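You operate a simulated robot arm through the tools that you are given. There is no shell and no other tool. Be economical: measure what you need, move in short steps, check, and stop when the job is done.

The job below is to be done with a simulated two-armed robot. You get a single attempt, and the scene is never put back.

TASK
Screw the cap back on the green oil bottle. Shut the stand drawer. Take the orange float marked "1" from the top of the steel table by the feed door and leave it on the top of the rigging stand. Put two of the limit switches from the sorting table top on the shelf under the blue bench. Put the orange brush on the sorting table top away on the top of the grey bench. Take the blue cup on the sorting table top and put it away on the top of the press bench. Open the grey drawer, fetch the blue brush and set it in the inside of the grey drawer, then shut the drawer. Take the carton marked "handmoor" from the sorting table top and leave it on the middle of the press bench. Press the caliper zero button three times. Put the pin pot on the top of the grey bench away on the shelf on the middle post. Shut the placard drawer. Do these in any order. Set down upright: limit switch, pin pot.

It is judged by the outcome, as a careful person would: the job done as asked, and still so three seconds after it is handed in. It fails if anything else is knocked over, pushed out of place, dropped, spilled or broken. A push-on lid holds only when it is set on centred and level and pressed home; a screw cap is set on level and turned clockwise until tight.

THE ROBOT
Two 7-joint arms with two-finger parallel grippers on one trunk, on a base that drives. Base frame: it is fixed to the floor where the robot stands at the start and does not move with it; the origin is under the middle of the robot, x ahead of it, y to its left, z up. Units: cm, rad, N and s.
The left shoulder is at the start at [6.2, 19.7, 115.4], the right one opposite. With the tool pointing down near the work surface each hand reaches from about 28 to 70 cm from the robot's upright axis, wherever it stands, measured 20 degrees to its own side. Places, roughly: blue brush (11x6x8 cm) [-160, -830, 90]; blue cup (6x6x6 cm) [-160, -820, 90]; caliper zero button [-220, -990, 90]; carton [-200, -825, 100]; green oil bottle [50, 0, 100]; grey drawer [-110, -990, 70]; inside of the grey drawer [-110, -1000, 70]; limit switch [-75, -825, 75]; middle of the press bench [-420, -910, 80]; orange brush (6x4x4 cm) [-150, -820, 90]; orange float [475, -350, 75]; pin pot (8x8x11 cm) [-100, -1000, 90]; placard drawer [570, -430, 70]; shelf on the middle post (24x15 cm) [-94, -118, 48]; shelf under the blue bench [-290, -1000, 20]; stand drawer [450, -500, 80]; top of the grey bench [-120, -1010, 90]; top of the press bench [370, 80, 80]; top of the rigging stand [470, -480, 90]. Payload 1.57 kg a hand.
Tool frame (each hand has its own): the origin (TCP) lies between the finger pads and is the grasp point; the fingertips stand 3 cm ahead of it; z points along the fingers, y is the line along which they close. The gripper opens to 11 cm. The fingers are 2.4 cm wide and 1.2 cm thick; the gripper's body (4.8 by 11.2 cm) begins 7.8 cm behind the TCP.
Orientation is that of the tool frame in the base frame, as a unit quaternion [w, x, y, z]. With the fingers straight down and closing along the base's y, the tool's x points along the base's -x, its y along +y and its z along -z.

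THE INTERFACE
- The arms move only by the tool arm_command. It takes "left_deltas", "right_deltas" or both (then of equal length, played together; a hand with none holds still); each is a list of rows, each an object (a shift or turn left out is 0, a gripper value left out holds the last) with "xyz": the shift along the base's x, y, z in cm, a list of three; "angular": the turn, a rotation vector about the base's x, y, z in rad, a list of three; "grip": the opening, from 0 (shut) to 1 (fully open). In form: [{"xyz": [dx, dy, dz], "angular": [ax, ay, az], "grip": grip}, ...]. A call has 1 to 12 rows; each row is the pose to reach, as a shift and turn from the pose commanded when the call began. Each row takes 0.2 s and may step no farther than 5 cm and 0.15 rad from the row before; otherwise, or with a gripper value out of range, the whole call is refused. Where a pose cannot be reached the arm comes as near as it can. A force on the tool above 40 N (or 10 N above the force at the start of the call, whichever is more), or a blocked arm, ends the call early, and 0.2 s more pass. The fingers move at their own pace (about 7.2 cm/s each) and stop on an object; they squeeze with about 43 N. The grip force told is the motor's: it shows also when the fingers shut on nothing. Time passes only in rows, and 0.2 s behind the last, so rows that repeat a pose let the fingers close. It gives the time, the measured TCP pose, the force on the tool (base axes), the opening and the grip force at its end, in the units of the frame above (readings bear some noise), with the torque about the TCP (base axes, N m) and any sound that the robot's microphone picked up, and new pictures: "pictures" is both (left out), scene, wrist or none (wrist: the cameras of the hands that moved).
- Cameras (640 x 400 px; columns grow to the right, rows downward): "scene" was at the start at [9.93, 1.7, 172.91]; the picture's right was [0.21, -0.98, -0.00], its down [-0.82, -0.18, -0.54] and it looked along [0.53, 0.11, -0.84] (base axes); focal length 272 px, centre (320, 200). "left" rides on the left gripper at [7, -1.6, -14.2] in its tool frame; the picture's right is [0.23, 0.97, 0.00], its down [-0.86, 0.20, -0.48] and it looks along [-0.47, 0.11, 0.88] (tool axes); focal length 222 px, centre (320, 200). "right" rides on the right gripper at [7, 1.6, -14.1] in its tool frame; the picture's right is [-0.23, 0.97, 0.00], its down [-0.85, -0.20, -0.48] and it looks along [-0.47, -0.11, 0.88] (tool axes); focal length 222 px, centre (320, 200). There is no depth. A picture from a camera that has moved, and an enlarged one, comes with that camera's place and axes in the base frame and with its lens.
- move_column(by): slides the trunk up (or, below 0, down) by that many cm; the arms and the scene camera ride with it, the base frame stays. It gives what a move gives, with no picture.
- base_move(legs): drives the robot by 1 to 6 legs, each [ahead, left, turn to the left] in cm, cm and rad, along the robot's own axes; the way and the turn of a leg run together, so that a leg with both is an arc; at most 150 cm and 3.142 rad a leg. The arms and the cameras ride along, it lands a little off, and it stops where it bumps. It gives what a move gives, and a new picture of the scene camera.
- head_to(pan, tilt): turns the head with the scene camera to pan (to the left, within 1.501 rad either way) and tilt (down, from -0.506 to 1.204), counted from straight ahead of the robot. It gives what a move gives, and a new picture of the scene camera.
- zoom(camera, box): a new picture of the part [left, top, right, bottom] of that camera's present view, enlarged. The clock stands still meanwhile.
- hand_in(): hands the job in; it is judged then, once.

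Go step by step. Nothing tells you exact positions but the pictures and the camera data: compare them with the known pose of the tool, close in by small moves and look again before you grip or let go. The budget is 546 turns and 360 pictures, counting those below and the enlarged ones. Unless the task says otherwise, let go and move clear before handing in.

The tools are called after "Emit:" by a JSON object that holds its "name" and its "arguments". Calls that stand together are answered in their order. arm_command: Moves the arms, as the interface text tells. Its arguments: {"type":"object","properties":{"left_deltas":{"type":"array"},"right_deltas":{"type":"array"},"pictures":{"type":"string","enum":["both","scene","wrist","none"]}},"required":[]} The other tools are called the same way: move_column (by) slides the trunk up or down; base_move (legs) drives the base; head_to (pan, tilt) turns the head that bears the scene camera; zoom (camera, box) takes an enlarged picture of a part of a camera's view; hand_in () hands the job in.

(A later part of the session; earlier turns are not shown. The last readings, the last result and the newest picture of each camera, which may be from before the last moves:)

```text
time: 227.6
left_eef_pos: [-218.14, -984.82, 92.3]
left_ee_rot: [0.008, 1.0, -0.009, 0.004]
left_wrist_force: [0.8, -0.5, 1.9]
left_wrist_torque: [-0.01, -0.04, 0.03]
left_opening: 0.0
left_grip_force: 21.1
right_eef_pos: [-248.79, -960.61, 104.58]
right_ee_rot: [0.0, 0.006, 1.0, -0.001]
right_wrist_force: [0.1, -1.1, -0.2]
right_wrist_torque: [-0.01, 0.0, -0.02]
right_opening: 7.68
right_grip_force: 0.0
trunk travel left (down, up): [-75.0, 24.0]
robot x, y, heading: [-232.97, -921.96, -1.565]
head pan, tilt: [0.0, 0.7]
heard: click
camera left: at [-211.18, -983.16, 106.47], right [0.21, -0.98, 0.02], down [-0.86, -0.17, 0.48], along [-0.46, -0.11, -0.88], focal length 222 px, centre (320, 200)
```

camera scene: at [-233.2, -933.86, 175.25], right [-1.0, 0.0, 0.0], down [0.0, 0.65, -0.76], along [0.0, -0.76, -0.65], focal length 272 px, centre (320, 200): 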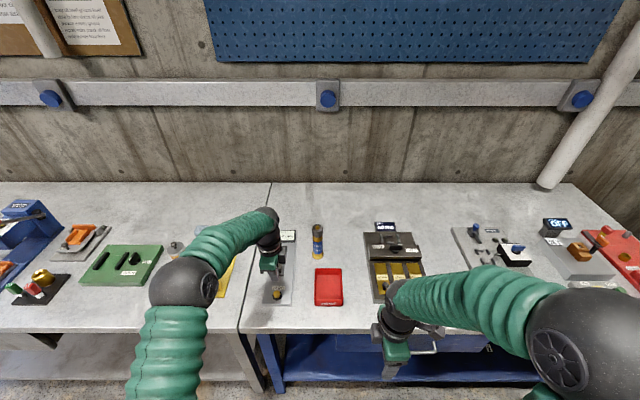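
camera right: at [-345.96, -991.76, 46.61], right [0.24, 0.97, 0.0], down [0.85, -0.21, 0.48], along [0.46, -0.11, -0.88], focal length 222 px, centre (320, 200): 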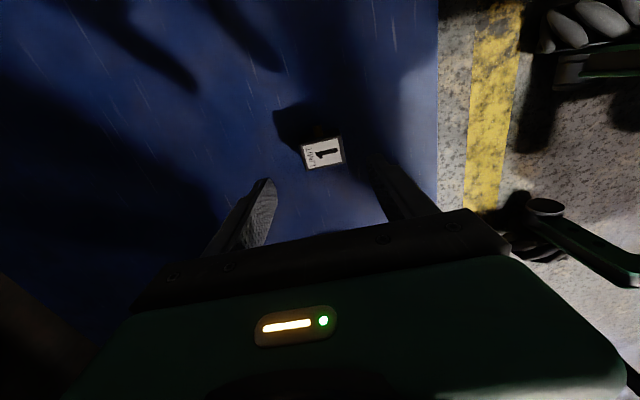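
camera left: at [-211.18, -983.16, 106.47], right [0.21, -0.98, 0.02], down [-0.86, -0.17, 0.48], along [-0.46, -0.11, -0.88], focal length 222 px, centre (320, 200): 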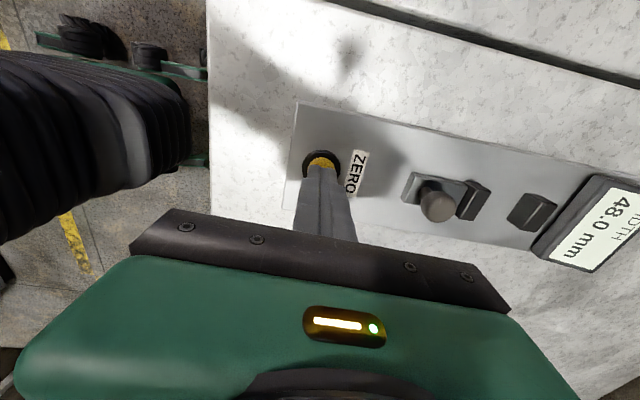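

Emit:
{"name": "arm_command", "arguments": {"left_deltas": [{"xyz": [0, 0, 1.5]}, {"xyz": [0, 0, 2.5]}, {"xyz": [0, 0, 2.5]}], "pictures": "wrist"}}

Emit:
{"name": "arm_command", "arguments": {"left_deltas": [{"xyz": [0, 0, -1.5]}, {"xyz": [0, 0, -2.5]}, {"xyz": [0, 0, -2.5]}], "pictures": "none"}}

```text
time: 228.4
left_eef_pos: [-218.22, -984.93, 94.83]
left_ee_rot: [0.008, 1.0, -0.009, 0.004]
left_wrist_force: [1.2, -0.2, 0.0]
left_wrist_torque: [-0.01, -0.03, 0.02]
left_opening: 0.02
left_grip_force: 21.2
right_eef_pos: [-248.87, -960.74, 104.63]
right_ee_rot: [0.0, 0.005, 1.0, 0.001]
right_wrist_force: [-0.2, -0.5, 1.3]
right_wrist_torque: [-0.05, 0.01, 0.02]
right_opening: 7.69
right_grip_force: 0.0
trunk travel left (down, up): [-75.0, 24.0]
robot x, y, heading: [-232.88, -921.9, -1.566]
head pan, tilt: [0.0, 0.7]
camera left: at [-211.24, -983.2, 108.95], right [0.21, -0.98, 0.02], down [-0.86, -0.18, 0.48], along [-0.46, -0.11, -0.88], focal length 222 px, centre (320, 200)
```

left: 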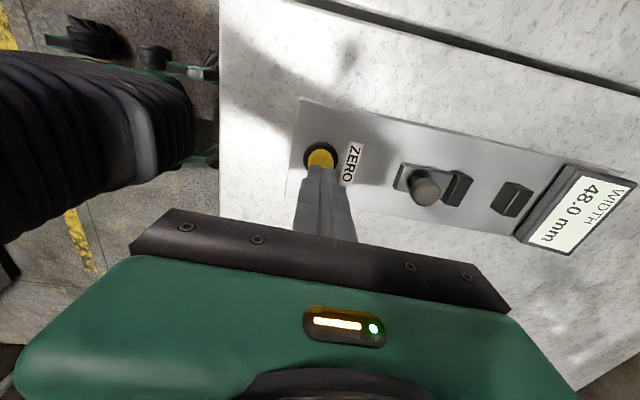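

```text
time: 229.2
left_eef_pos: [-218.18, -984.94, 92.38]
left_ee_rot: [0.009, 1.0, -0.009, 0.003]
left_wrist_force: [-0.3, 0.2, 1.5]
left_wrist_torque: [-0.01, -0.01, -0.02]
left_opening: 0.01
left_grip_force: 20.8
right_eef_pos: [-248.7, -960.69, 104.63]
right_ee_rot: [0.001, 0.005, 1.0, 0.0]
right_wrist_force: [-0.6, 1.0, -0.5]
right_wrist_torque: [-0.02, 0.0, -0.01]
right_opening: 7.7
right_grip_force: 0.0
trunk travel left (down, up): [-75.0, 24.0]
robot x, y, heading: [-232.79, -922.1, -1.567]
head pan, tilt: [0.0, 0.7]
heard: click
```

Emit:
{"name": "arm_command", "arguments": {"left_deltas": [{"xyz": [0, 0, 1.5]}, {"xyz": [0, 0, 2.5]}, {"xyz": [0, 0, 2.5]}], "pictures": "none"}}

Emit:
{"name": "arm_command", "arguments": {"left_deltas": [{"xyz": [0, 0, -1.5]}, {"xyz": [0, 0, -2.5]}, {"xyz": [0, 0, -2.5]}], "pictures": "none"}}

Emit:
{"name": "arm_command", "arguments": {"left_deltas": [{"xyz": [0, 0, 3]}, {"xyz": [0, 0, 7]}, {"xyz": [0, 0, 7]}], "pictures": "wrist"}}

```text
time: 230.0
left_eef_pos: [-218.19, -984.86, 94.73]
left_ee_rot: [0.008, 1.0, -0.009, 0.003]
left_wrist_force: [0.5, -0.4, -0.5]
left_wrist_torque: [0.04, 0.0, -0.03]
left_opening: 0.0
left_grip_force: 20.8
right_eef_pos: [-248.77, -960.7, 104.49]
right_ee_rot: [0.0, 0.005, 1.0, 0.001]
right_wrist_force: [-0.1, -0.2, -0.7]
right_wrist_torque: [-0.05, -0.01, -0.01]
right_opening: 7.69
right_grip_force: 0.1
trunk travel left (down, up): [-75.0, 24.0]
robot x, y, heading: [-232.83, -921.99, -1.565]
head pan, tilt: [0.0, 0.7]
```

```text
time: 230.8
left_eef_pos: [-218.27, -984.86, 92.22]
left_ee_rot: [0.008, 1.0, -0.01, 0.003]
left_wrist_force: [0.0, -1.5, 1.6]
left_wrist_torque: [-0.02, -0.02, 0.0]
left_opening: 0.0
left_grip_force: 21.7
right_eef_pos: [-248.74, -960.64, 104.69]
right_ee_rot: [0.0, 0.005, 1.0, 0.0]
right_wrist_force: [0.1, -0.5, 0.0]
right_wrist_torque: [-0.02, 0.03, -0.03]
right_opening: 7.71
right_grip_force: 0.1
trunk travel left (down, up): [-75.0, 24.0]
robot x, y, heading: [-233.12, -922.14, -1.572]
head pan, tilt: [0.0, 0.7]
heard: click
```

```text
time: 231.6
left_eef_pos: [-218.25, -984.88, 99.22]
left_ee_rot: [0.007, 1.0, -0.01, 0.004]
left_wrist_force: [-0.7, -0.7, 0.7]
left_wrist_torque: [0.02, 0.01, 0.04]
left_opening: 0.02
left_grip_force: 21.5
right_eef_pos: [-248.78, -960.69, 104.52]
right_ee_rot: [0.0, 0.006, 1.0, 0.001]
right_wrist_force: [0.5, -0.5, -0.4]
right_wrist_torque: [0.02, 0.01, -0.04]
right_opening: 7.7
right_grip_force: 0.0
trunk travel left (down, up): [-75.0, 24.0]
robot x, y, heading: [-233.18, -922.26, -1.567]
head pan, tilt: [0.0, 0.7]
camera left: at [-211.38, -983.18, 113.43], right [0.21, -0.98, 0.02], down [-0.86, -0.18, 0.48], along [-0.46, -0.11, -0.88], focal length 222 px, centre (320, 200)
```

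left: 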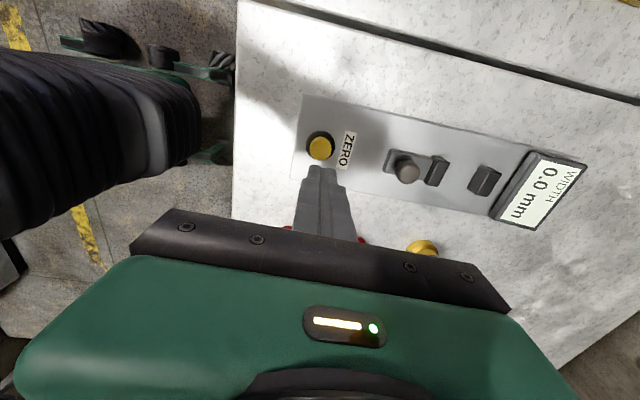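

Emit:
{"name": "arm_command", "arguments": {"left_deltas": [{"xyz": [0, 3, 3], "angular": [0, 0, 0.13], "grip": 0.5}, {"xyz": [0, 6, 6], "angular": [0, 0, 0.26]}, {"xyz": [0, 9, 9], "angular": [0, 0, 0.39]}, {"xyz": [0, 12, 12], "angular": [0, 0, 0.52]}, {"xyz": [1, 15, 15], "angular": [0, 0, 0.65]}, {"xyz": [2, 18, 18], "angular": [0, 0, 0.78]}, {"xyz": [3, 21, 21], "angular": [0, 0, 0.91]}, {"xyz": [4, 23, 24], "angular": [0, 0, 1.04]}, {"xyz": [4, 24, 27], "angular": [0, 0, 1.17]}, {"xyz": [4, 24, 30], "angular": [0, 0, 1.3]}, {"xyz": [4, 24, 31], "angular": [0, 0, 1.43]}, {"xyz": [4, 24, 31], "angular": [0, 0, 1.57]}], "right_deltas": [{"xyz": [0, 0, 3], "angular": [0, 0, -0.13], "grip": 0.7}, {"xyz": [0, 0, 6], "angular": [0, 0, -0.26]}, {"xyz": [0, 0, 9], "angular": [0, 0, -0.39]}, {"xyz": [0, 0, 12], "angular": [0, 0, -0.52]}, {"xyz": [0, 0, 15], "angular": [0, 0, -0.65]}, {"xyz": [0, 0, 18], "angular": [0, 0, -0.78]}, {"xyz": [0, 0, 21], "angular": [0, 0, -0.91]}, {"xyz": [0, 0, 23], "angular": [0, 0, -1.04]}, {"xyz": [0, 0, 24], "angular": [0, 0, -1.17]}, {"xyz": [0, 0, 25], "angular": [0, 0, -1.3]}, {"xyz": [0, 0, 26], "angular": [0, 0, -1.43]}, {"xyz": [0, 0, 26], "angular": [0, 0, -1.57]}], "pictures": "none"}}

Emit:
{"name": "base_move", "arguments": {"legs": [[-21, 0, 0], [0, 74, 0], [0, 0, -3.13]]}}

Emit:
{"name": "head_to", "arguments": {"pan": 0, "tilt": 0.85}}

```text
time: 234.2
left_eef_pos: [-214.21, -961.01, 130.44]
left_ee_rot: [0.003, 0.714, 0.7, 0.009]
left_wrist_force: [-0.8, 0.1, 0.3]
left_wrist_torque: [-0.01, -0.02, -0.01]
left_opening: 5.49
left_grip_force: 0.0
right_eef_pos: [-248.75, -960.74, 130.62]
right_ee_rot: [-0.001, 0.712, 0.703, 0.0]
right_wrist_force: [0.3, 0.7, -0.8]
right_wrist_torque: [0.0, -0.01, -0.01]
right_opening: 7.7
right_grip_force: 0.1
trunk travel left (down, up): [-75.0, 24.0]
robot x, y, heading: [-233.12, -922.18, -1.565]
head pan, tilt: [0.0, 0.7]
```

```text
time: 246.9
left_eef_pos: [-178.0, -861.68, 130.44]
left_ee_rot: [-0.008, -0.697, 0.717, 0.004]
left_wrist_force: [0.0, 0.3, 0.2]
left_wrist_torque: [-0.01, 0.01, 0.02]
left_opening: 5.5
left_grip_force: 0.1
right_eef_pos: [-143.59, -862.34, 130.49]
right_ee_rot: [-0.001, -0.701, 0.714, 0.0]
right_wrist_force: [-0.8, 1.5, 0.1]
right_wrist_torque: [-0.01, 0.03, -0.03]
right_opening: 7.71
right_grip_force: 0.1
trunk travel left (down, up): [-75.0, 24.0]
robot x, y, heading: [-159.8, -900.56, 1.564]
head pan, tilt: [0.0, 0.7]
camera scene: at [-159.6, -888.78, 175.25], right [1.0, -0.01, 0.0], down [0.0, -0.65, -0.76], along [0.0, 0.76, -0.65], focal length 272 px, centre (320, 200)
```

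scene: 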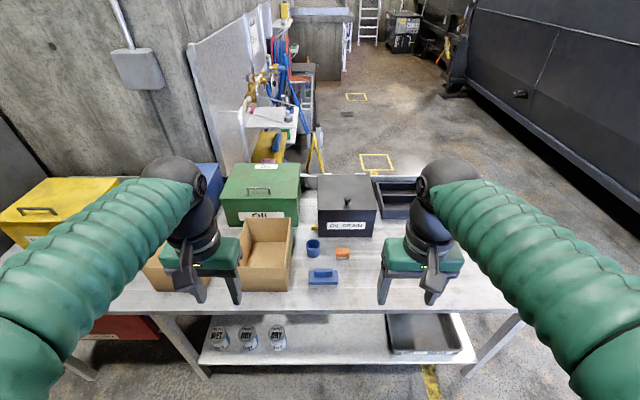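

```text
time: 247.6
left_eef_pos: [-178.12, -861.8, 130.4]
left_ee_rot: [-0.008, -0.696, 0.718, 0.003]
left_wrist_force: [-0.5, -0.5, 0.8]
left_wrist_torque: [0.0, 0.02, 0.01]
left_opening: 5.49
left_grip_force: 0.1
right_eef_pos: [-143.47, -862.37, 130.61]
right_ee_rot: [-0.001, -0.7, 0.714, 0.0]
right_wrist_force: [0.3, -0.4, 0.4]
right_wrist_torque: [-0.01, 0.02, 0.02]
right_opening: 7.67
right_grip_force: 0.1
trunk travel left (down, up): [-75.0, 24.0]
robot x, y, heading: [-159.42, -900.83, 1.571]
head pan, tilt: [0.0, 0.85]
camera scene: at [-159.59, -889.45, 174.03], right [1.0, -0.01, 0.0], down [0.0, -0.75, -0.66], along [0.0, 0.66, -0.75], focal length 272 px, centre (320, 200)
```

scene: 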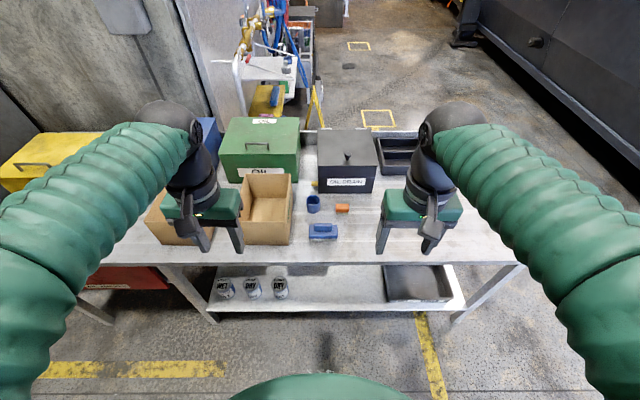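

Emit:
{"name": "zoom", "arguments": {"camera": "scene", "box": [225, 155, 385, 255]}}

```text
4.00 times, centred on (305, 205) of scene
camera zoom: at [-159.59, -889.45, 174.03], right [1.0, -0.01, 0.0], down [0.0, -0.75, -0.66], along [0.0, 0.66, -0.75], focal length 1086 px, centre (380, 180)
```

zoom: 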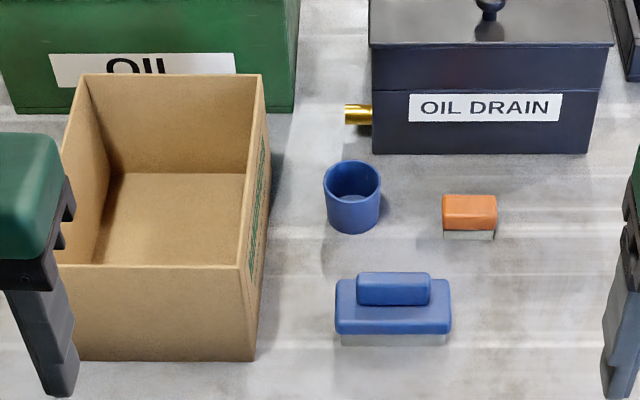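

Emit:
{"name": "base_move", "arguments": {"legs": [[16, 0, 0]]}}

Emit:
{"name": "arm_command", "arguments": {"right_deltas": [{"xyz": [-1.5, 4, -2.3]}, {"xyz": [-3, 8, -4.6]}, {"xyz": [-4.5, 12, -7]}, {"xyz": [-6, 16, -9.3]}, {"xyz": [-7, 20, -12]}, {"xyz": [-7, 24, -14]}, {"xyz": [-7, 27, -17]}, {"xyz": [-7, 27.2, -21]}, {"xyz": [-7, 27.2, -25]}, {"xyz": [-7, 27.2, -29]}, {"xyz": [-7, 27.2, -31]}, {"xyz": [-7, 27.2, -31]}], "pictures": "both"}}

```text
time: 249.0
left_eef_pos: [-177.93, -846.01, 130.52]
left_ee_rot: [-0.007, -0.697, 0.717, 0.004]
left_wrist_force: [-0.6, -0.3, -0.3]
left_wrist_torque: [0.04, 0.02, 0.02]
left_opening: 5.51
left_grip_force: 0.1
right_eef_pos: [-143.58, -846.58, 130.65]
right_ee_rot: [0.001, -0.701, 0.713, 0.001]
right_wrist_force: [-0.1, 0.4, -0.1]
right_wrist_torque: [0.02, -0.02, 0.0]
right_opening: 7.71
right_grip_force: 0.0
trunk travel left (down, up): [-75.0, 24.0]
robot x, y, heading: [-159.41, -884.78, 1.566]
head pan, tilt: [0.0, 0.85]
camera scene: at [-159.53, -873.88, 174.06], right [1.0, 0.0, 0.0], down [0.0, -0.75, -0.66], along [0.0, 0.66, -0.75], focal length 272 px, centre (320, 200)
```

scene: 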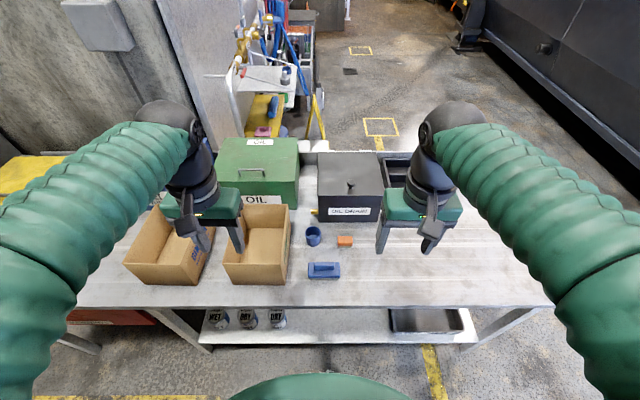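

```text
time: 251.6
left_eef_pos: [-178.07, -845.84, 130.51]
left_ee_rot: [-0.008, -0.697, 0.717, 0.004]
left_wrist_force: [0.0, -0.1, 0.8]
left_wrist_torque: [0.01, 0.03, 0.03]
left_opening: 5.52
left_grip_force: 0.0
right_eef_pos: [-150.66, -819.08, 99.6]
right_ee_rot: [0.0, -0.701, 0.713, 0.001]
right_wrist_force: [-0.1, -1.3, 0.6]
right_wrist_torque: [0.02, 0.01, -0.01]
right_opening: 7.69
right_grip_force: 0.1
trunk travel left (down, up): [-75.0, 24.0]
robot x, y, heading: [-159.64, -884.66, 1.568]
head pan, tilt: [0.0, 0.85]
camera scene: at [-159.59, -873.29, 174.02], right [1.0, 0.0, 0.0], down [0.0, -0.75, -0.66], along [0.0, 0.66, -0.75], focal length 272 px, centre (320, 200)
camera right: at [-152.45, -826.01, 113.75], right [-0.97, 0.24, 0.0], down [0.21, 0.85, 0.48], along [0.12, 0.46, -0.88], focal length 222 px, centre (320, 200)
```

scene: 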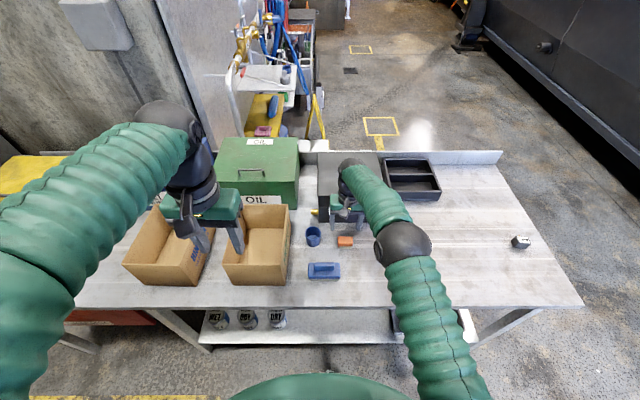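
right: 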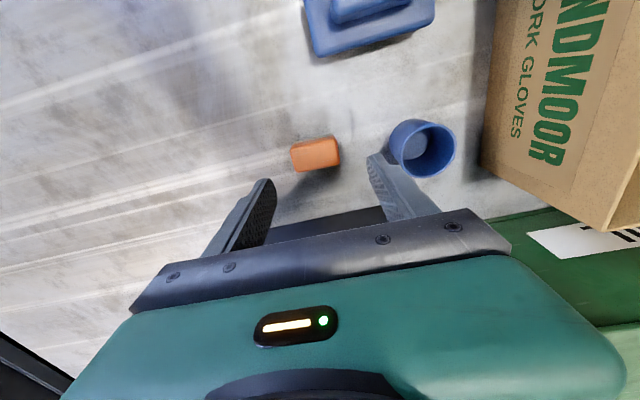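

Emit:
{"name": "arm_command", "arguments": {"right_deltas": [{"xyz": [0.4, 0.1, -4]}, {"xyz": [0.4, 0.1, -8]}, {"xyz": [0.4, 0.1, -9.6]}, {"xyz": [0.4, 0.1, -9.6], "grip": 0.5}, {"xyz": [0.4, 0.1, -9.6], "grip": 0.4}, {"xyz": [0.4, 0.1, -9.6], "grip": 0.35}, {"xyz": [0.4, 0.1, -9.6], "grip": 0.35}], "pictures": "wrist"}}

```text
time: 253.2
left_eef_pos: [-178.1, -845.71, 130.42]
left_ee_rot: [-0.008, -0.696, 0.718, 0.004]
left_wrist_force: [-0.7, -0.6, 0.4]
left_wrist_torque: [0.02, -0.04, -0.04]
left_opening: 5.49
left_grip_force: 0.2
right_eef_pos: [-150.29, -818.95, 90.12]
right_ee_rot: [0.0, -0.701, 0.713, 0.0]
right_wrist_force: [-0.5, 0.6, 1.3]
right_wrist_torque: [0.09, 0.01, 0.0]
right_opening: 5.52
right_grip_force: 43.4
trunk travel left (down, up): [-75.0, 24.0]
robot x, y, heading: [-159.36, -884.96, 1.571]
head pan, tilt: [0.0, 0.85]
camera right: at [-152.04, -825.82, 104.19], right [-0.97, 0.24, 0.0], down [0.21, 0.85, 0.48], along [0.12, 0.46, -0.88], focal length 222 px, centre (320, 200)
```

right: 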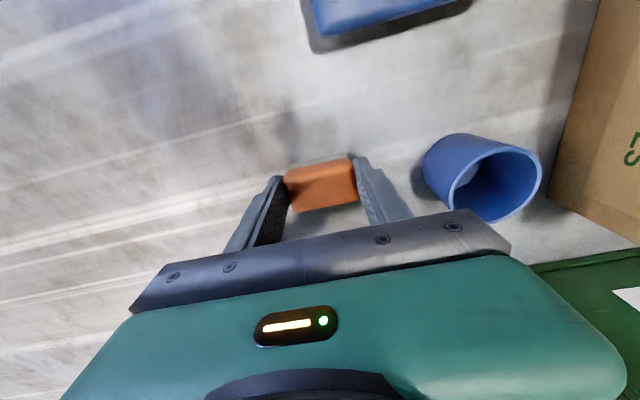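

Emit:
{"name": "arm_command", "arguments": {"right_deltas": [{"xyz": [0, 0, 4]}, {"xyz": [0, -1, 8]}, {"xyz": [0, -2, 12]}, {"xyz": [1, -5, 16]}, {"xyz": [2, -9, 19]}, {"xyz": [3, -13, 22]}, {"xyz": [4.5, -17, 25]}, {"xyz": [6, -21, 28]}, {"xyz": [8, -25, 31]}, {"xyz": [10, -27, 34]}, {"xyz": [12, -27, 35]}, {"xyz": [12, -27, 35]}], "pictures": "none"}}

Emit:
{"name": "arm_command", "arguments": {"left_deltas": [{"xyz": [2.5, 1.7, -1.5], "grip": 0.8}, {"xyz": [5, 3.4, -3]}, {"xyz": [8, 5.5, -4.5]}, {"xyz": [11, 7.5, -7]}, {"xyz": [14, 9.5, -10]}, {"xyz": [16, 11.5, -14]}, {"xyz": [18, 13, -18]}, {"xyz": [19.5, 14.8, -21.5]}, {"xyz": [19.5, 14.8, -25.5]}, {"xyz": [19.5, 14.8, -28.5]}, {"xyz": [19.5, 14.8, -28.5]}], "pictures": "both"}}

```text
refused: row 4 steps farther than a row can; nothing moved
```

```text
time: 255.6
left_eef_pos: [-158.53, -830.97, 101.86]
left_ee_rot: [-0.009, -0.697, 0.717, 0.004]
left_wrist_force: [0.3, -0.3, 1.2]
left_wrist_torque: [-0.04, 0.01, 0.02]
left_opening: 8.79
left_grip_force: 0.2
right_eef_pos: [-150.16, -818.89, 90.06]
right_ee_rot: [0.0, -0.701, 0.713, 0.0]
right_wrist_force: [-0.1, 0.2, 1.9]
right_wrist_torque: [0.08, 0.0, 0.02]
right_opening: 5.48
right_grip_force: 42.9
trunk travel left (down, up): [-75.0, 24.0]
robot x, y, heading: [-159.42, -884.82, 1.567]
head pan, tilt: [0.0, 0.85]
camera scene: at [-159.48, -873.08, 174.01], right [1.0, 0.0, 0.0], down [0.0, -0.75, -0.66], along [0.0, 0.66, -0.75], focal length 272 px, centre (320, 200)
camera left: at [-156.87, -837.91, 116.03], right [-0.98, -0.2, 0.02], down [-0.17, 0.86, 0.48], along [-0.11, 0.46, -0.88], focal length 222 px, centre (320, 200)
```

scene: 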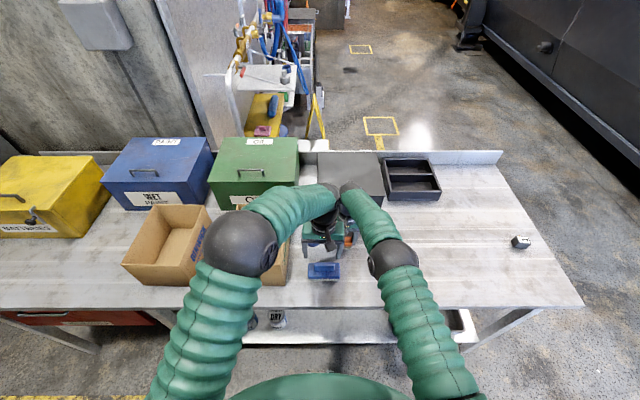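
left: 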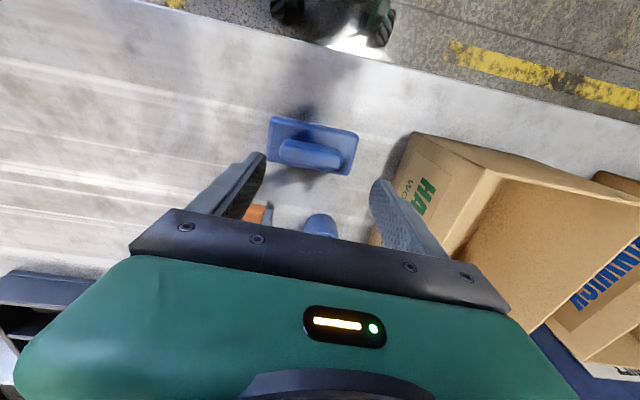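

Emit:
{"name": "arm_command", "arguments": {"left_deltas": [{"xyz": [0, -1, 4]}, {"xyz": [-1, -3, 8]}, {"xyz": [-3, -5, 12]}, {"xyz": [-6, -7, 15]}, {"xyz": [-9, -9, 18]}, {"xyz": [-13, -11, 20]}, {"xyz": [-17, -13, 22]}, {"xyz": [-17, -13, 22]}], "pictures": "none"}}

Emit:
{"name": "arm_command", "arguments": {"right_deltas": [{"xyz": [0, 0, 4]}, {"xyz": [0, -1, 8]}, {"xyz": [0, -2, 12]}, {"xyz": [1, -5, 15]}, {"xyz": [2, -8, 18]}, {"xyz": [3, -11, 21]}, {"xyz": [4.5, -14, 24]}, {"xyz": [6, -17, 27]}, {"xyz": [8, -20, 30]}, {"xyz": [10, -23, 33]}, {"xyz": [12, -26, 35]}, {"xyz": [12, -27, 35]}], "pictures": "none"}}

Emit:
{"name": "zoom", "arguments": {"camera": "scene", "box": [240, 180, 480, 330]}}

```text
time: 257.4
left_eef_pos: [-175.75, -843.89, 123.99]
left_ee_rot: [-0.009, -0.697, 0.717, 0.003]
left_wrist_force: [-0.9, 0.1, 0.0]
left_wrist_torque: [0.03, 0.0, -0.02]
left_opening: 8.81
left_grip_force: 0.0
right_eef_pos: [-150.25, -818.95, 90.02]
right_ee_rot: [-0.001, -0.701, 0.713, -0.001]
right_wrist_force: [-1.6, -1.8, 3.3]
right_wrist_torque: [0.02, 0.07, 0.02]
right_opening: 5.52
right_grip_force: 43.6
trunk travel left (down, up): [-75.0, 24.0]
robot x, y, heading: [-159.53, -884.75, 1.568]
head pan, tilt: [0.0, 0.85]
```

```text
time: 260.0
left_eef_pos: [-175.46, -843.85, 124.01]
left_ee_rot: [-0.009, -0.697, 0.717, 0.004]
left_wrist_force: [-1.0, 0.7, 0.1]
left_wrist_torque: [0.04, 0.03, -0.02]
left_opening: 8.77
left_grip_force: 0.1
right_eef_pos: [-138.1, -845.99, 125.03]
right_ee_rot: [0.0, -0.701, 0.713, -0.001]
right_wrist_force: [-0.3, -0.4, -0.3]
right_wrist_torque: [0.01, 0.01, 0.02]
right_opening: 5.52
right_grip_force: 42.4
trunk travel left (down, up): [-75.0, 24.0]
robot x, y, heading: [-159.52, -884.96, 1.567]
head pan, tilt: [0.0, 0.85]
```

```text
2.67 times, centred on (360, 255) of scene
camera zoom: at [-159.47, -873.37, 174.02], right [1.0, 0.0, 0.0], down [0.0, -0.75, -0.66], along [0.0, 0.66, -0.75], focal length 724 px, centre (213, 53)
```

zoom: 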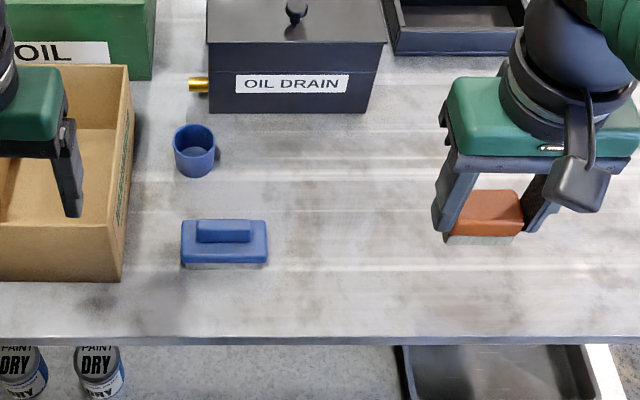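

Emit:
{"name": "arm_command", "arguments": {"left_deltas": [{"xyz": [3.5, 2.5, 0], "grip": 0.75}, {"xyz": [7, 5, 0]}, {"xyz": [10.5, 7.5, 0]}, {"xyz": [14, 10, 0]}, {"xyz": [17.9, 12.8, 0]}, {"xyz": [17.9, 12.8, -5]}, {"xyz": [17.9, 12.8, -10]}, {"xyz": [17.9, 12.8, -15]}, {"xyz": [17.9, 12.8, -20]}, {"xyz": [17.9, 12.8, -24.5]}, {"xyz": [17.9, 12.8, -24.5]}], "pictures": "wrist"}}

```text
time: 262.4
left_eef_pos: [-157.77, -831.17, 99.41]
left_ee_rot: [-0.009, -0.697, 0.717, 0.004]
left_wrist_force: [0.4, -0.3, -0.5]
left_wrist_torque: [0.02, -0.01, 0.01]
left_opening: 8.25
left_grip_force: 0.0
right_eef_pos: [-138.1, -845.93, 124.96]
right_ee_rot: [0.0, -0.701, 0.713, 0.0]
right_wrist_force: [-0.1, 0.2, -0.6]
right_wrist_torque: [-0.01, -0.04, -0.01]
right_opening: 5.51
right_grip_force: 43.3
trunk travel left (down, up): [-75.0, 24.0]
robot x, y, heading: [-159.26, -884.69, 1.568]
head pan, tilt: [0.0, 0.85]
camera left: at [-155.99, -837.95, 113.52], right [-0.98, -0.2, 0.02], down [-0.17, 0.86, 0.48], along [-0.11, 0.46, -0.88], focal length 222 px, centre (320, 200)
```

left: 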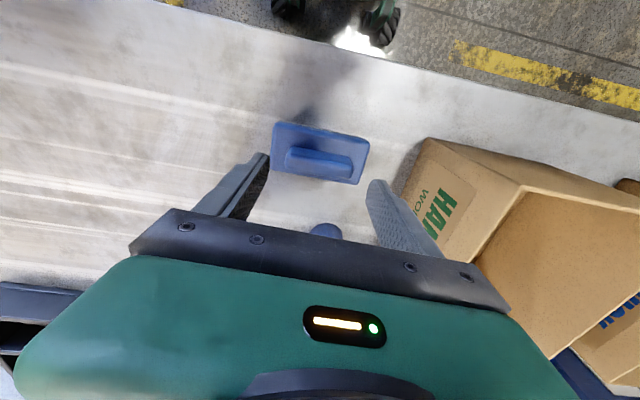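

Emit:
{"name": "arm_command", "arguments": {"left_deltas": [{"xyz": [0, 0.1, -2.5]}, {"xyz": [0, 0.1, -4.5]}, {"xyz": [0, 0.1, -5.4]}, {"xyz": [0, 0.1, -5.4]}], "pictures": "wrist"}}

```text
time: 263.4
left_eef_pos: [-157.63, -830.91, 93.89]
left_ee_rot: [-0.008, -0.697, 0.717, 0.003]
left_wrist_force: [0.2, -0.3, 0.2]
left_wrist_torque: [-0.02, 0.0, 0.02]
left_opening: 8.26
left_grip_force: 0.1
right_eef_pos: [-137.98, -845.9, 125.08]
right_ee_rot: [-0.001, -0.701, 0.714, 0.0]
right_wrist_force: [-0.9, 0.0, -1.2]
right_wrist_torque: [-0.02, 0.01, -0.02]
right_opening: 5.49
right_grip_force: 43.2
trunk travel left (down, up): [-75.0, 24.0]
robot x, y, heading: [-159.5, -884.57, 1.566]
head pan, tilt: [0.0, 0.85]
camera left: at [-155.86, -837.92, 108.08], right [-0.98, -0.2, 0.02], down [-0.17, 0.86, 0.48], along [-0.11, 0.46, -0.88], focal length 222 px, centre (320, 200)
```

left: 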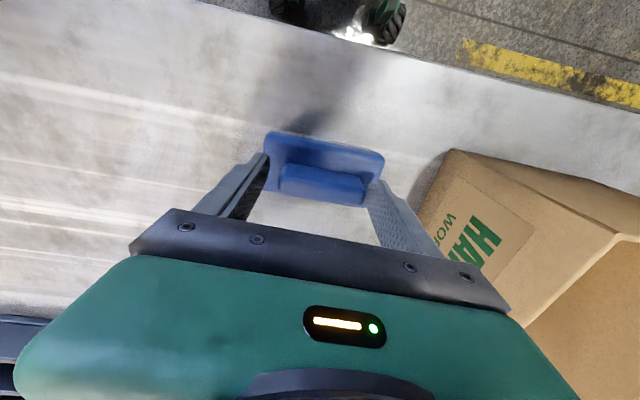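

Emit:
{"name": "arm_command", "arguments": {"left_deltas": [{"grip": 0.6}, {"grip": 0.5}, {"grip": 0.45}, {"grip": 0.45}], "pictures": "none"}}

Emit:
{"name": "arm_command", "arguments": {"left_deltas": [{"xyz": [0, 0, 4]}, {"xyz": [0, 0, 8]}, {"xyz": [0, 0, 12]}, {"xyz": [-1, -2, 16]}, {"xyz": [-2, -4, 20]}, {"xyz": [-4, -7, 23]}, {"xyz": [-7, -10, 25]}, {"xyz": [-10, -13, 27]}, {"xyz": [-13, -15, 29]}, {"xyz": [-16, -15, 31]}, {"xyz": [-18, -15, 31]}], "pictures": "wrist"}}

```text
time: 264.4
left_eef_pos: [-157.48, -830.98, 93.86]
left_ee_rot: [-0.009, -0.697, 0.717, 0.004]
left_wrist_force: [-0.2, -0.7, -0.7]
left_wrist_torque: [0.01, -0.03, 0.01]
left_opening: 6.94
left_grip_force: 43.4
right_eef_pos: [-138.07, -845.97, 124.98]
right_ee_rot: [0.0, -0.701, 0.713, -0.001]
right_wrist_force: [0.0, 0.2, -1.2]
right_wrist_torque: [-0.01, 0.04, -0.03]
right_opening: 5.5
right_grip_force: 43.1
trunk travel left (down, up): [-75.0, 24.0]
robot x, y, heading: [-159.37, -884.49, 1.569]
head pan, tilt: [0.0, 0.85]
```

```text
time: 266.8
left_eef_pos: [-175.69, -845.95, 125.01]
left_ee_rot: [-0.008, -0.697, 0.717, 0.002]
left_wrist_force: [0.7, 0.2, -2.4]
left_wrist_torque: [0.0, 0.0, -0.03]
left_opening: 6.92
left_grip_force: 43.2
right_eef_pos: [-138.12, -845.85, 125.05]
right_ee_rot: [0.0, -0.701, 0.713, -0.001]
right_wrist_force: [0.1, 0.4, -0.4]
right_wrist_torque: [0.01, -0.03, 0.01]
right_opening: 5.51
right_grip_force: 42.8
trunk travel left (down, up): [-75.0, 24.0]
robot x, y, heading: [-159.25, -884.88, 1.567]
head pan, tilt: [0.0, 0.85]
camera left: at [-174.0, -852.87, 139.13], right [-0.98, -0.2, 0.02], down [-0.17, 0.86, 0.47], along [-0.11, 0.46, -0.88], focal length 222 px, centre (320, 200)
```

left: 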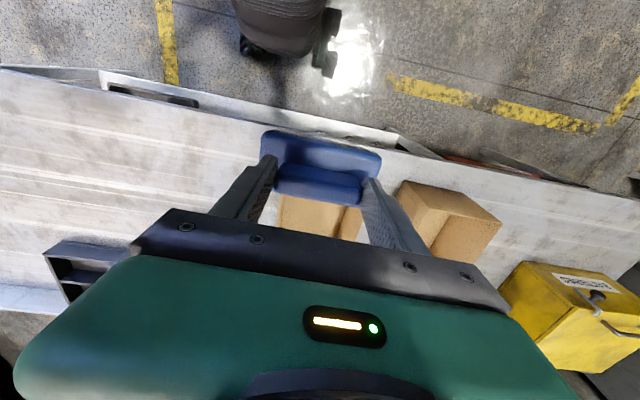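

Emit:
{"name": "base_move", "arguments": {"legs": [[-16, 0, 0], [0, -45, 0], [0, 0, 3.135]]}}

Emit:
{"name": "zoom", "arguments": {"camera": "scene", "box": [160, 130, 480, 330]}}

```text
time: 277.8
left_eef_pos: [-98.81, -939.4, 124.98]
left_ee_rot: [0.004, 0.719, 0.695, 0.008]
left_wrist_force: [0.6, -0.3, -1.5]
left_wrist_torque: [0.0, 0.02, 0.02]
left_opening: 6.93
left_grip_force: 43.0
right_eef_pos: [-136.3, -939.24, 125.02]
right_ee_rot: [-0.001, 0.715, 0.699, 0.001]
right_wrist_force: [-0.9, -0.7, -1.2]
right_wrist_torque: [0.0, -0.02, 0.02]
right_opening: 5.49
right_grip_force: 43.0
trunk travel left (down, up): [-75.0, 24.0]
robot x, y, heading: [-114.65, -900.51, -1.585]
head pan, tilt: [0.0, 0.85]
camera scene: at [-114.87, -911.6, 174.02], right [-1.0, 0.01, 0.0], down [0.01, 0.75, -0.66], along [-0.01, -0.66, -0.75], focal length 272 px, centre (320, 200)
```

scene: 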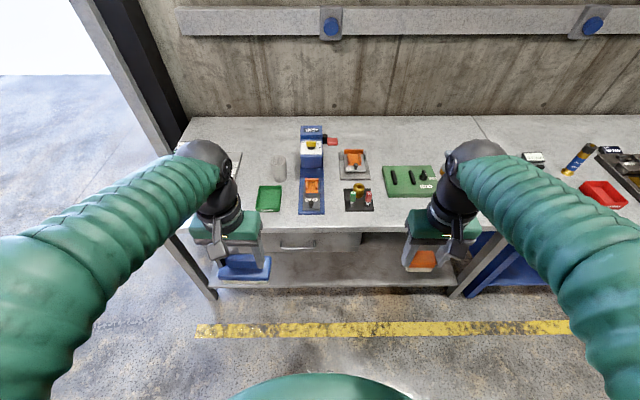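

```text
2.00 times, centred on (320, 230) of scene
camera zoom: at [-114.87, -911.6, 174.02], right [-1.0, 0.01, 0.0], down [0.01, 0.75, -0.66], along [-0.01, -0.66, -0.75], focal length 543 px, centre (320, 140)
```

zoom: 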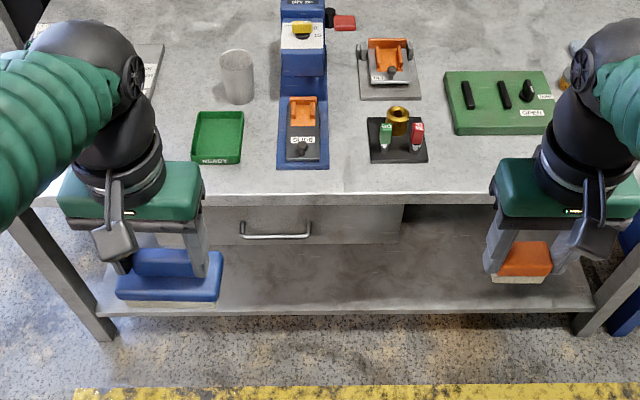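

Emit:
{"name": "base_move", "arguments": {"legs": [[20, 0, 0.01]]}}

Emit:
{"name": "arm_command", "arguments": {"right_deltas": [{"xyz": [-2.5, -4, 0]}, {"xyz": [-5, -8, 0]}, {"xyz": [-8, -12, -1]}, {"xyz": [-10.5, -15.5, -3]}, {"xyz": [-12.5, -19, -5]}, {"xyz": [-12.7, -21.5, -9]}, {"xyz": [-12.7, -21.5, -14]}, {"xyz": [-12.7, -21.5, -19]}, {"xyz": [-12.7, -21.5, -24]}, {"xyz": [-12.7, -21.5, -27]}, {"xyz": [-12.7, -21.5, -27]}], "pictures": "both"}}

```text
time: 279.4
left_eef_pos: [-98.3, -958.64, 125.14]
left_ee_rot: [0.005, 0.716, 0.698, 0.007]
left_wrist_force: [0.0, -0.4, -2.3]
left_wrist_torque: [0.05, -0.01, 0.0]
left_opening: 6.93
left_grip_force: 42.4
right_eef_pos: [-135.77, -958.88, 125.25]
right_ee_rot: [0.002, 0.712, 0.702, -0.001]
right_wrist_force: [-0.1, 0.9, -1.1]
right_wrist_torque: [0.01, -0.02, 0.0]
right_opening: 5.44
right_grip_force: 43.0
trunk travel left (down, up): [-75.0, 24.0]
robot x, y, heading: [-115.06, -920.5, -1.567]
head pan, tilt: [0.0, 0.85]
camera scene: at [-114.86, -930.88, 174.07], right [-1.0, 0.0, 0.0], down [0.0, 0.75, -0.66], along [0.0, -0.66, -0.75], focal length 272 px, centre (320, 200)
```

scene: 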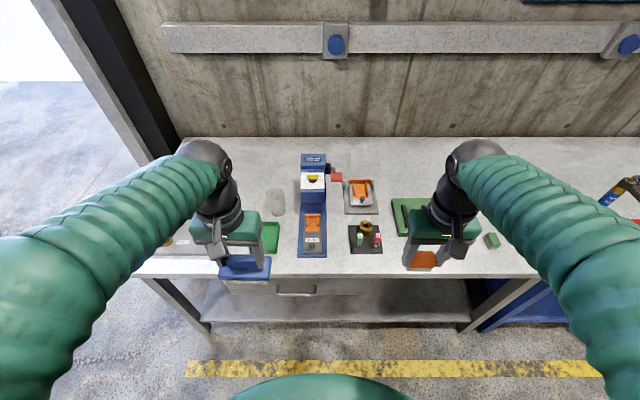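

```text
refused: row 3 steps farther than a row can; nothing moved
```

Emit:
{"name": "arm_command", "arguments": {"right_deltas": [{"xyz": [-2.5, -4, 0]}, {"xyz": [-5, -8, 0]}, {"xyz": [-7.5, -12, -1]}, {"xyz": [-10, -15.5, -3]}, {"xyz": [-12, -19, -5]}, {"xyz": [-12.7, -21.5, -9]}, {"xyz": [-12.7, -21.5, -14]}, {"xyz": [-12.7, -21.5, -19]}, {"xyz": [-12.7, -21.5, -24]}, {"xyz": [-12.7, -21.5, -27]}, {"xyz": [-12.7, -21.5, -27]}], "pictures": "both"}}

```text
time: 281.8
left_eef_pos: [-98.45, -959.09, 125.01]
left_ee_rot: [0.004, 0.716, 0.698, 0.008]
left_wrist_force: [-0.1, 0.1, -1.6]
left_wrist_torque: [-0.01, 0.0, 0.01]
left_opening: 6.92
left_grip_force: 42.5
right_eef_pos: [-148.58, -980.95, 98.07]
right_ee_rot: [0.001, 0.712, 0.702, 0.0]
right_wrist_force: [0.6, 0.3, -1.0]
right_wrist_torque: [0.0, -0.02, 0.01]
right_opening: 5.51
right_grip_force: 43.6
trunk travel left (down, up): [-75.0, 24.0]
robot x, y, heading: [-114.63, -920.46, -1.571]
head pan, tilt: [0.0, 0.85]
camera scene: at [-114.94, -931.63, 174.02], right [-1.0, 0.0, 0.0], down [0.0, 0.75, -0.66], along [0.0, -0.66, -0.75], focal length 272 px, centre (320, 200)
camera right: at [-146.99, -973.97, 112.19], right [0.97, -0.24, 0.0], down [-0.21, -0.85, 0.48], along [-0.12, -0.47, -0.88], focal length 222 px, centre (320, 200)
```

scene: 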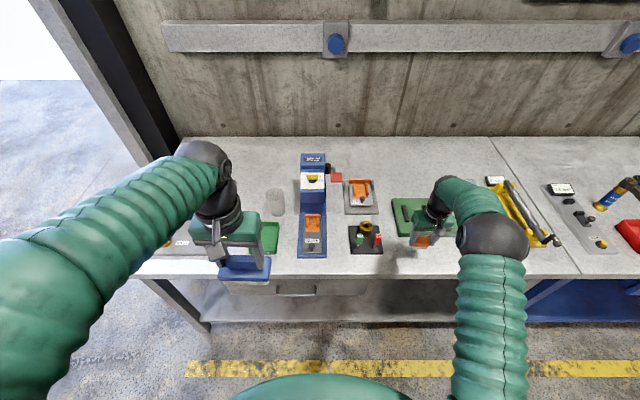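
right: 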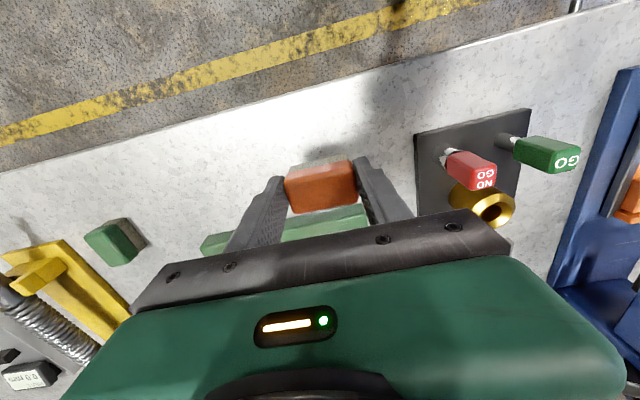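

Emit:
{"name": "arm_command", "arguments": {"right_deltas": [{"xyz": [0, -0.7, -3]}, {"xyz": [0, -0.7, -6]}, {"xyz": [0, -0.7, -7]}, {"xyz": [0, -0.7, -7.5]}, {"xyz": [0, -0.7, -8]}, {"xyz": [0, -0.7, -8.4]}, {"xyz": [0, -0.7, -8.8]}, {"xyz": [0, -0.7, -9.2]}], "pictures": "wrist"}}

```text
time: 283.6
left_eef_pos: [-98.24, -959.02, 125.16]
left_ee_rot: [0.004, 0.716, 0.698, 0.008]
left_wrist_force: [0.5, 0.0, -1.6]
left_wrist_torque: [0.01, -0.01, 0.01]
left_opening: 6.95
left_grip_force: 42.8
right_eef_pos: [-148.42, -981.6, 88.98]
right_ee_rot: [0.0, 0.712, 0.702, -0.002]
right_wrist_force: [0.1, -2.2, 20.0]
right_wrist_torque: [0.07, -0.27, -0.01]
right_opening: 5.55
right_grip_force: 43.5
trunk travel left (down, up): [-75.0, 24.0]
robot x, y, heading: [-115.05, -920.65, -1.575]
head pan, tilt: [0.0, 0.85]
camera right: at [-146.77, -974.51, 103.19], right [0.97, -0.24, 0.0], down [-0.21, -0.85, 0.48], along [-0.12, -0.47, -0.88], focal length 222 px, centre (320, 200)
```

right: 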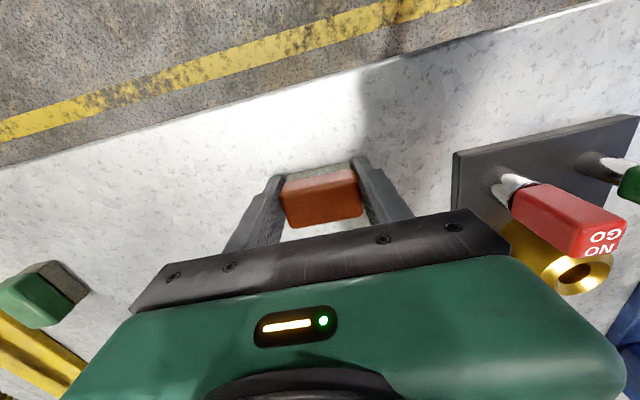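

Contact with the bench (20 N up). I release the orange brush, lift and look.

Emit:
{"name": "arm_command", "arguments": {"right_deltas": [{"xyz": [0, 0, 0.2], "grip": 0.6}, {"xyz": [0, 0, 0.2], "grip": 0.7}, {"xyz": [0, 0, 0.2]}, {"xyz": [0, 0, 3]}, {"xyz": [0, 0, 7]}, {"xyz": [0, 0, 11]}, {"xyz": [1, 3, 15]}, {"xyz": [2, 6, 18]}, {"xyz": [3, 9, 21]}, {"xyz": [3, 9, 21]}], "pictures": "both"}}

```text
refused: row 7 steps farther than a row can; nothing moved
```

Emit:
{"name": "arm_command", "arguments": {"right_deltas": [{"xyz": [0, 0, 0.2], "grip": 0.6}, {"xyz": [0, 0, 0.2], "grip": 0.7}, {"xyz": [0, 0, 0.2]}, {"xyz": [0, 0, 3]}, {"xyz": [0, 0, 7]}, {"xyz": [0, 0, 11]}, {"xyz": [1, 3, 14]}, {"xyz": [2, 6, 17]}, {"xyz": [3, 9, 20]}, {"xyz": [3, 9, 21]}], "pictures": "wrist"}}

```text
time: 285.8
left_eef_pos: [-98.51, -959.26, 124.97]
left_ee_rot: [0.002, 0.716, 0.698, 0.009]
left_wrist_force: [0.3, -0.4, -1.4]
left_wrist_torque: [0.02, -0.01, 0.02]
left_opening: 6.94
left_grip_force: 43.3
right_eef_pos: [-145.64, -972.67, 109.88]
right_ee_rot: [0.0, 0.712, 0.702, 0.001]
right_wrist_force: [0.0, -0.6, 0.3]
right_wrist_torque: [0.02, 0.01, -0.02]
right_opening: 7.68
right_grip_force: 0.1
trunk travel left (down, up): [-75.0, 24.0]
robot x, y, heading: [-114.58, -920.79, -1.572]
head pan, tilt: [0.0, 0.85]
camera right: at [-144.01, -965.64, 123.97], right [0.97, -0.24, 0.0], down [-0.21, -0.85, 0.48], along [-0.12, -0.46, -0.88], focal length 222 px, centre (320, 200)
```

right: 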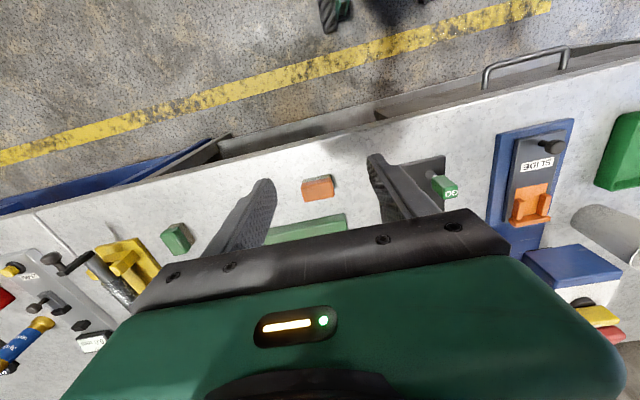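

Emit:
{"name": "base_move", "arguments": {"legs": [[-5, 20, 0]]}}

Emit:
{"name": "arm_command", "arguments": {"right_deltas": [{"xyz": [0, 1, 1], "angular": [0, 0, 0.14], "grip": 0.5}, {"xyz": [0, 2, 2], "angular": [0, 0, 0.28]}, {"xyz": [0, 3, 3], "angular": [0, 0, 0.42]}, {"xyz": [0, 4, 4], "angular": [0, 0, 0.56]}, {"xyz": [0, 5, 5], "angular": [0, 0, 0.7]}, {"xyz": [0, 6, 6], "angular": [0, 0, 0.84]}, {"xyz": [0, 7, 7], "angular": [0, 0, 0.98]}, {"xyz": [0, 8, 8], "angular": [0, 0, 1.12]}, {"xyz": [0, 9, 8], "angular": [0, 0, 1.26]}, {"xyz": [0, 9, 8], "angular": [0, 0, 1.4]}, {"xyz": [0, 9, 8], "angular": [0, 0, 1.55]}], "pictures": "none"}}

Emit:
{"name": "arm_command", "arguments": {"right_deltas": [{"xyz": [1, 0, -1], "angular": [-0.14, 0, 0]}, {"xyz": [2, 1, -3], "angular": [-0.28, 0, 0]}, {"xyz": [4, 2, -6], "angular": [-0.42, 0, 0]}, {"xyz": [6, 3, -9], "angular": [-0.56, 0, 0]}, {"xyz": [8, 4, -12], "angular": [-0.7, 0, 0]}, {"xyz": [10, 5, -15], "angular": [-0.84, 0, 0]}, {"xyz": [12, 5, -18], "angular": [-0.9, 0, 0]}, {"xyz": [14, 5, -20], "angular": [-0.9, 0, 0]}, {"xyz": [15, 5, -24], "angular": [-0.9, 0, 0]}, {"xyz": [15, 5, -24], "angular": [-0.9, 0, 0]}], "pictures": "both"}}

```text
time: 287.5
left_eef_pos: [-78.81, -954.29, 124.9]
left_ee_rot: [0.004, 0.717, 0.697, 0.01]
left_wrist_force: [-0.4, 0.6, -2.0]
left_wrist_torque: [0.04, -0.04, 0.02]
left_opening: 6.95
left_grip_force: 42.7
right_eef_pos: [-126.02, -967.68, 109.67]
right_ee_rot: [0.0, 0.712, 0.702, 0.002]
right_wrist_force: [0.2, 0.5, 0.3]
right_wrist_torque: [0.0, 0.0, 0.01]
right_opening: 7.71
right_grip_force: 0.1
trunk travel left (down, up): [-75.0, 24.0]
robot x, y, heading: [-94.44, -915.51, -1.571]
head pan, tilt: [0.0, 0.85]
camera scene: at [-95.41, -926.81, 174.0], right [-1.0, 0.0, 0.0], down [0.0, 0.75, -0.66], along [0.0, -0.66, -0.75], focal length 272 px, centre (320, 200)
```

scene: 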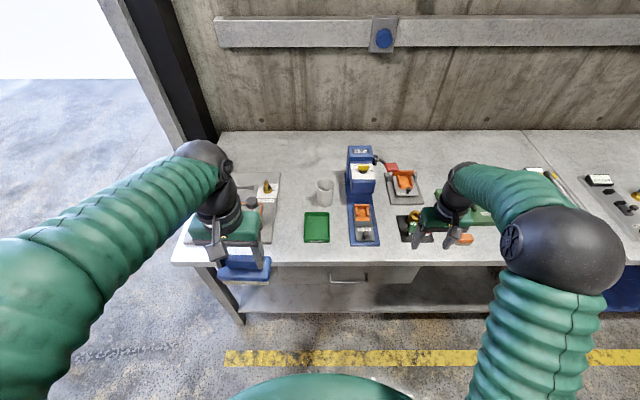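

```text
time: 289.9
left_eef_pos: [-78.51, -954.12, 125.13]
left_ee_rot: [0.003, 0.716, 0.698, 0.008]
left_wrist_force: [-0.4, 0.0, -1.3]
left_wrist_torque: [0.01, -0.02, 0.03]
left_opening: 6.93
left_grip_force: 43.0
right_eef_pos: [-125.68, -958.43, 117.84]
right_ee_rot: [0.0, 0.016, 1.0, 0.0]
right_wrist_force: [-0.1, 0.0, -0.3]
right_wrist_torque: [0.01, 0.01, 0.03]
right_opening: 5.49
right_grip_force: 0.1
trunk travel left (down, up): [-75.0, 24.0]
robot x, y, heading: [-94.8, -915.82, -1.573]
head pan, tilt: [0.0, 0.85]
```

```text
time: 292.1
left_eef_pos: [-78.94, -953.96, 125.08]
left_ee_rot: [0.004, 0.717, 0.697, 0.009]
left_wrist_force: [1.0, -0.1, -1.5]
left_wrist_torque: [0.03, 0.03, 0.0]
left_opening: 6.94
left_grip_force: 43.6
right_eef_pos: [-110.24, -955.5, 91.02]
right_ee_rot: [0.01, 0.016, 0.901, -0.434]
right_wrist_force: [-0.3, -0.4, -0.3]
right_wrist_torque: [0.01, -0.03, 0.02]
right_opening: 5.51
right_grip_force: 0.0
right hand out of reach, approached as far as the arm can: row 4, 5, 6, 7, 8, 9, 10
trunk travel left (down, up): [-75.0, 24.0]
robot x, y, heading: [-94.83, -915.47, -1.57]
head pan, tilt: [0.0, 0.85]
camera scene: at [-95.4, -926.64, 174.01], right [-1.0, 0.0, 0.0], down [0.0, 0.75, -0.66], along [0.0, -0.66, -0.75], focal length 272 px, centre (320, 200)
camera right: at [-117.21, -943.25, 98.32], right [0.26, 0.6, -0.75], down [0.85, 0.23, 0.48], along [0.46, -0.76, -0.45], focal length 222 px, centre (320, 200)
```

scene: 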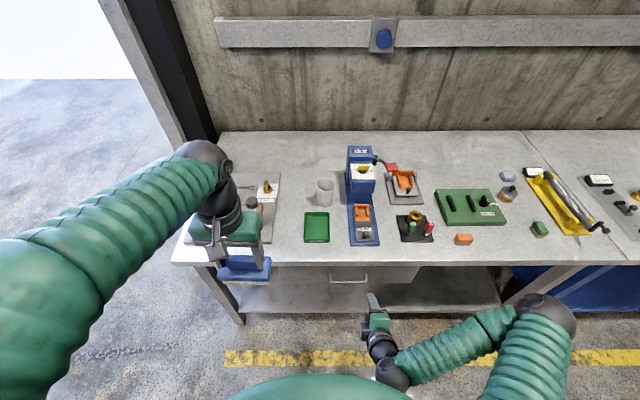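
right: 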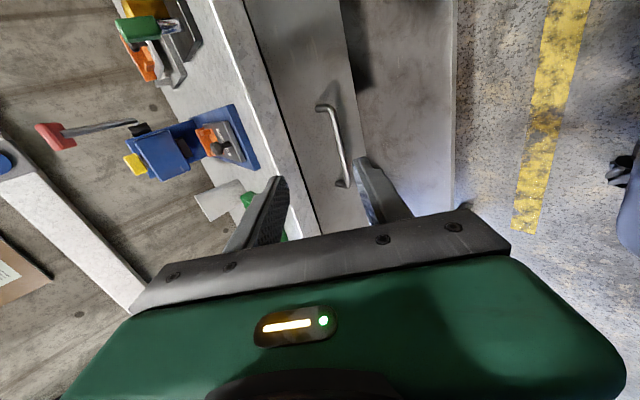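

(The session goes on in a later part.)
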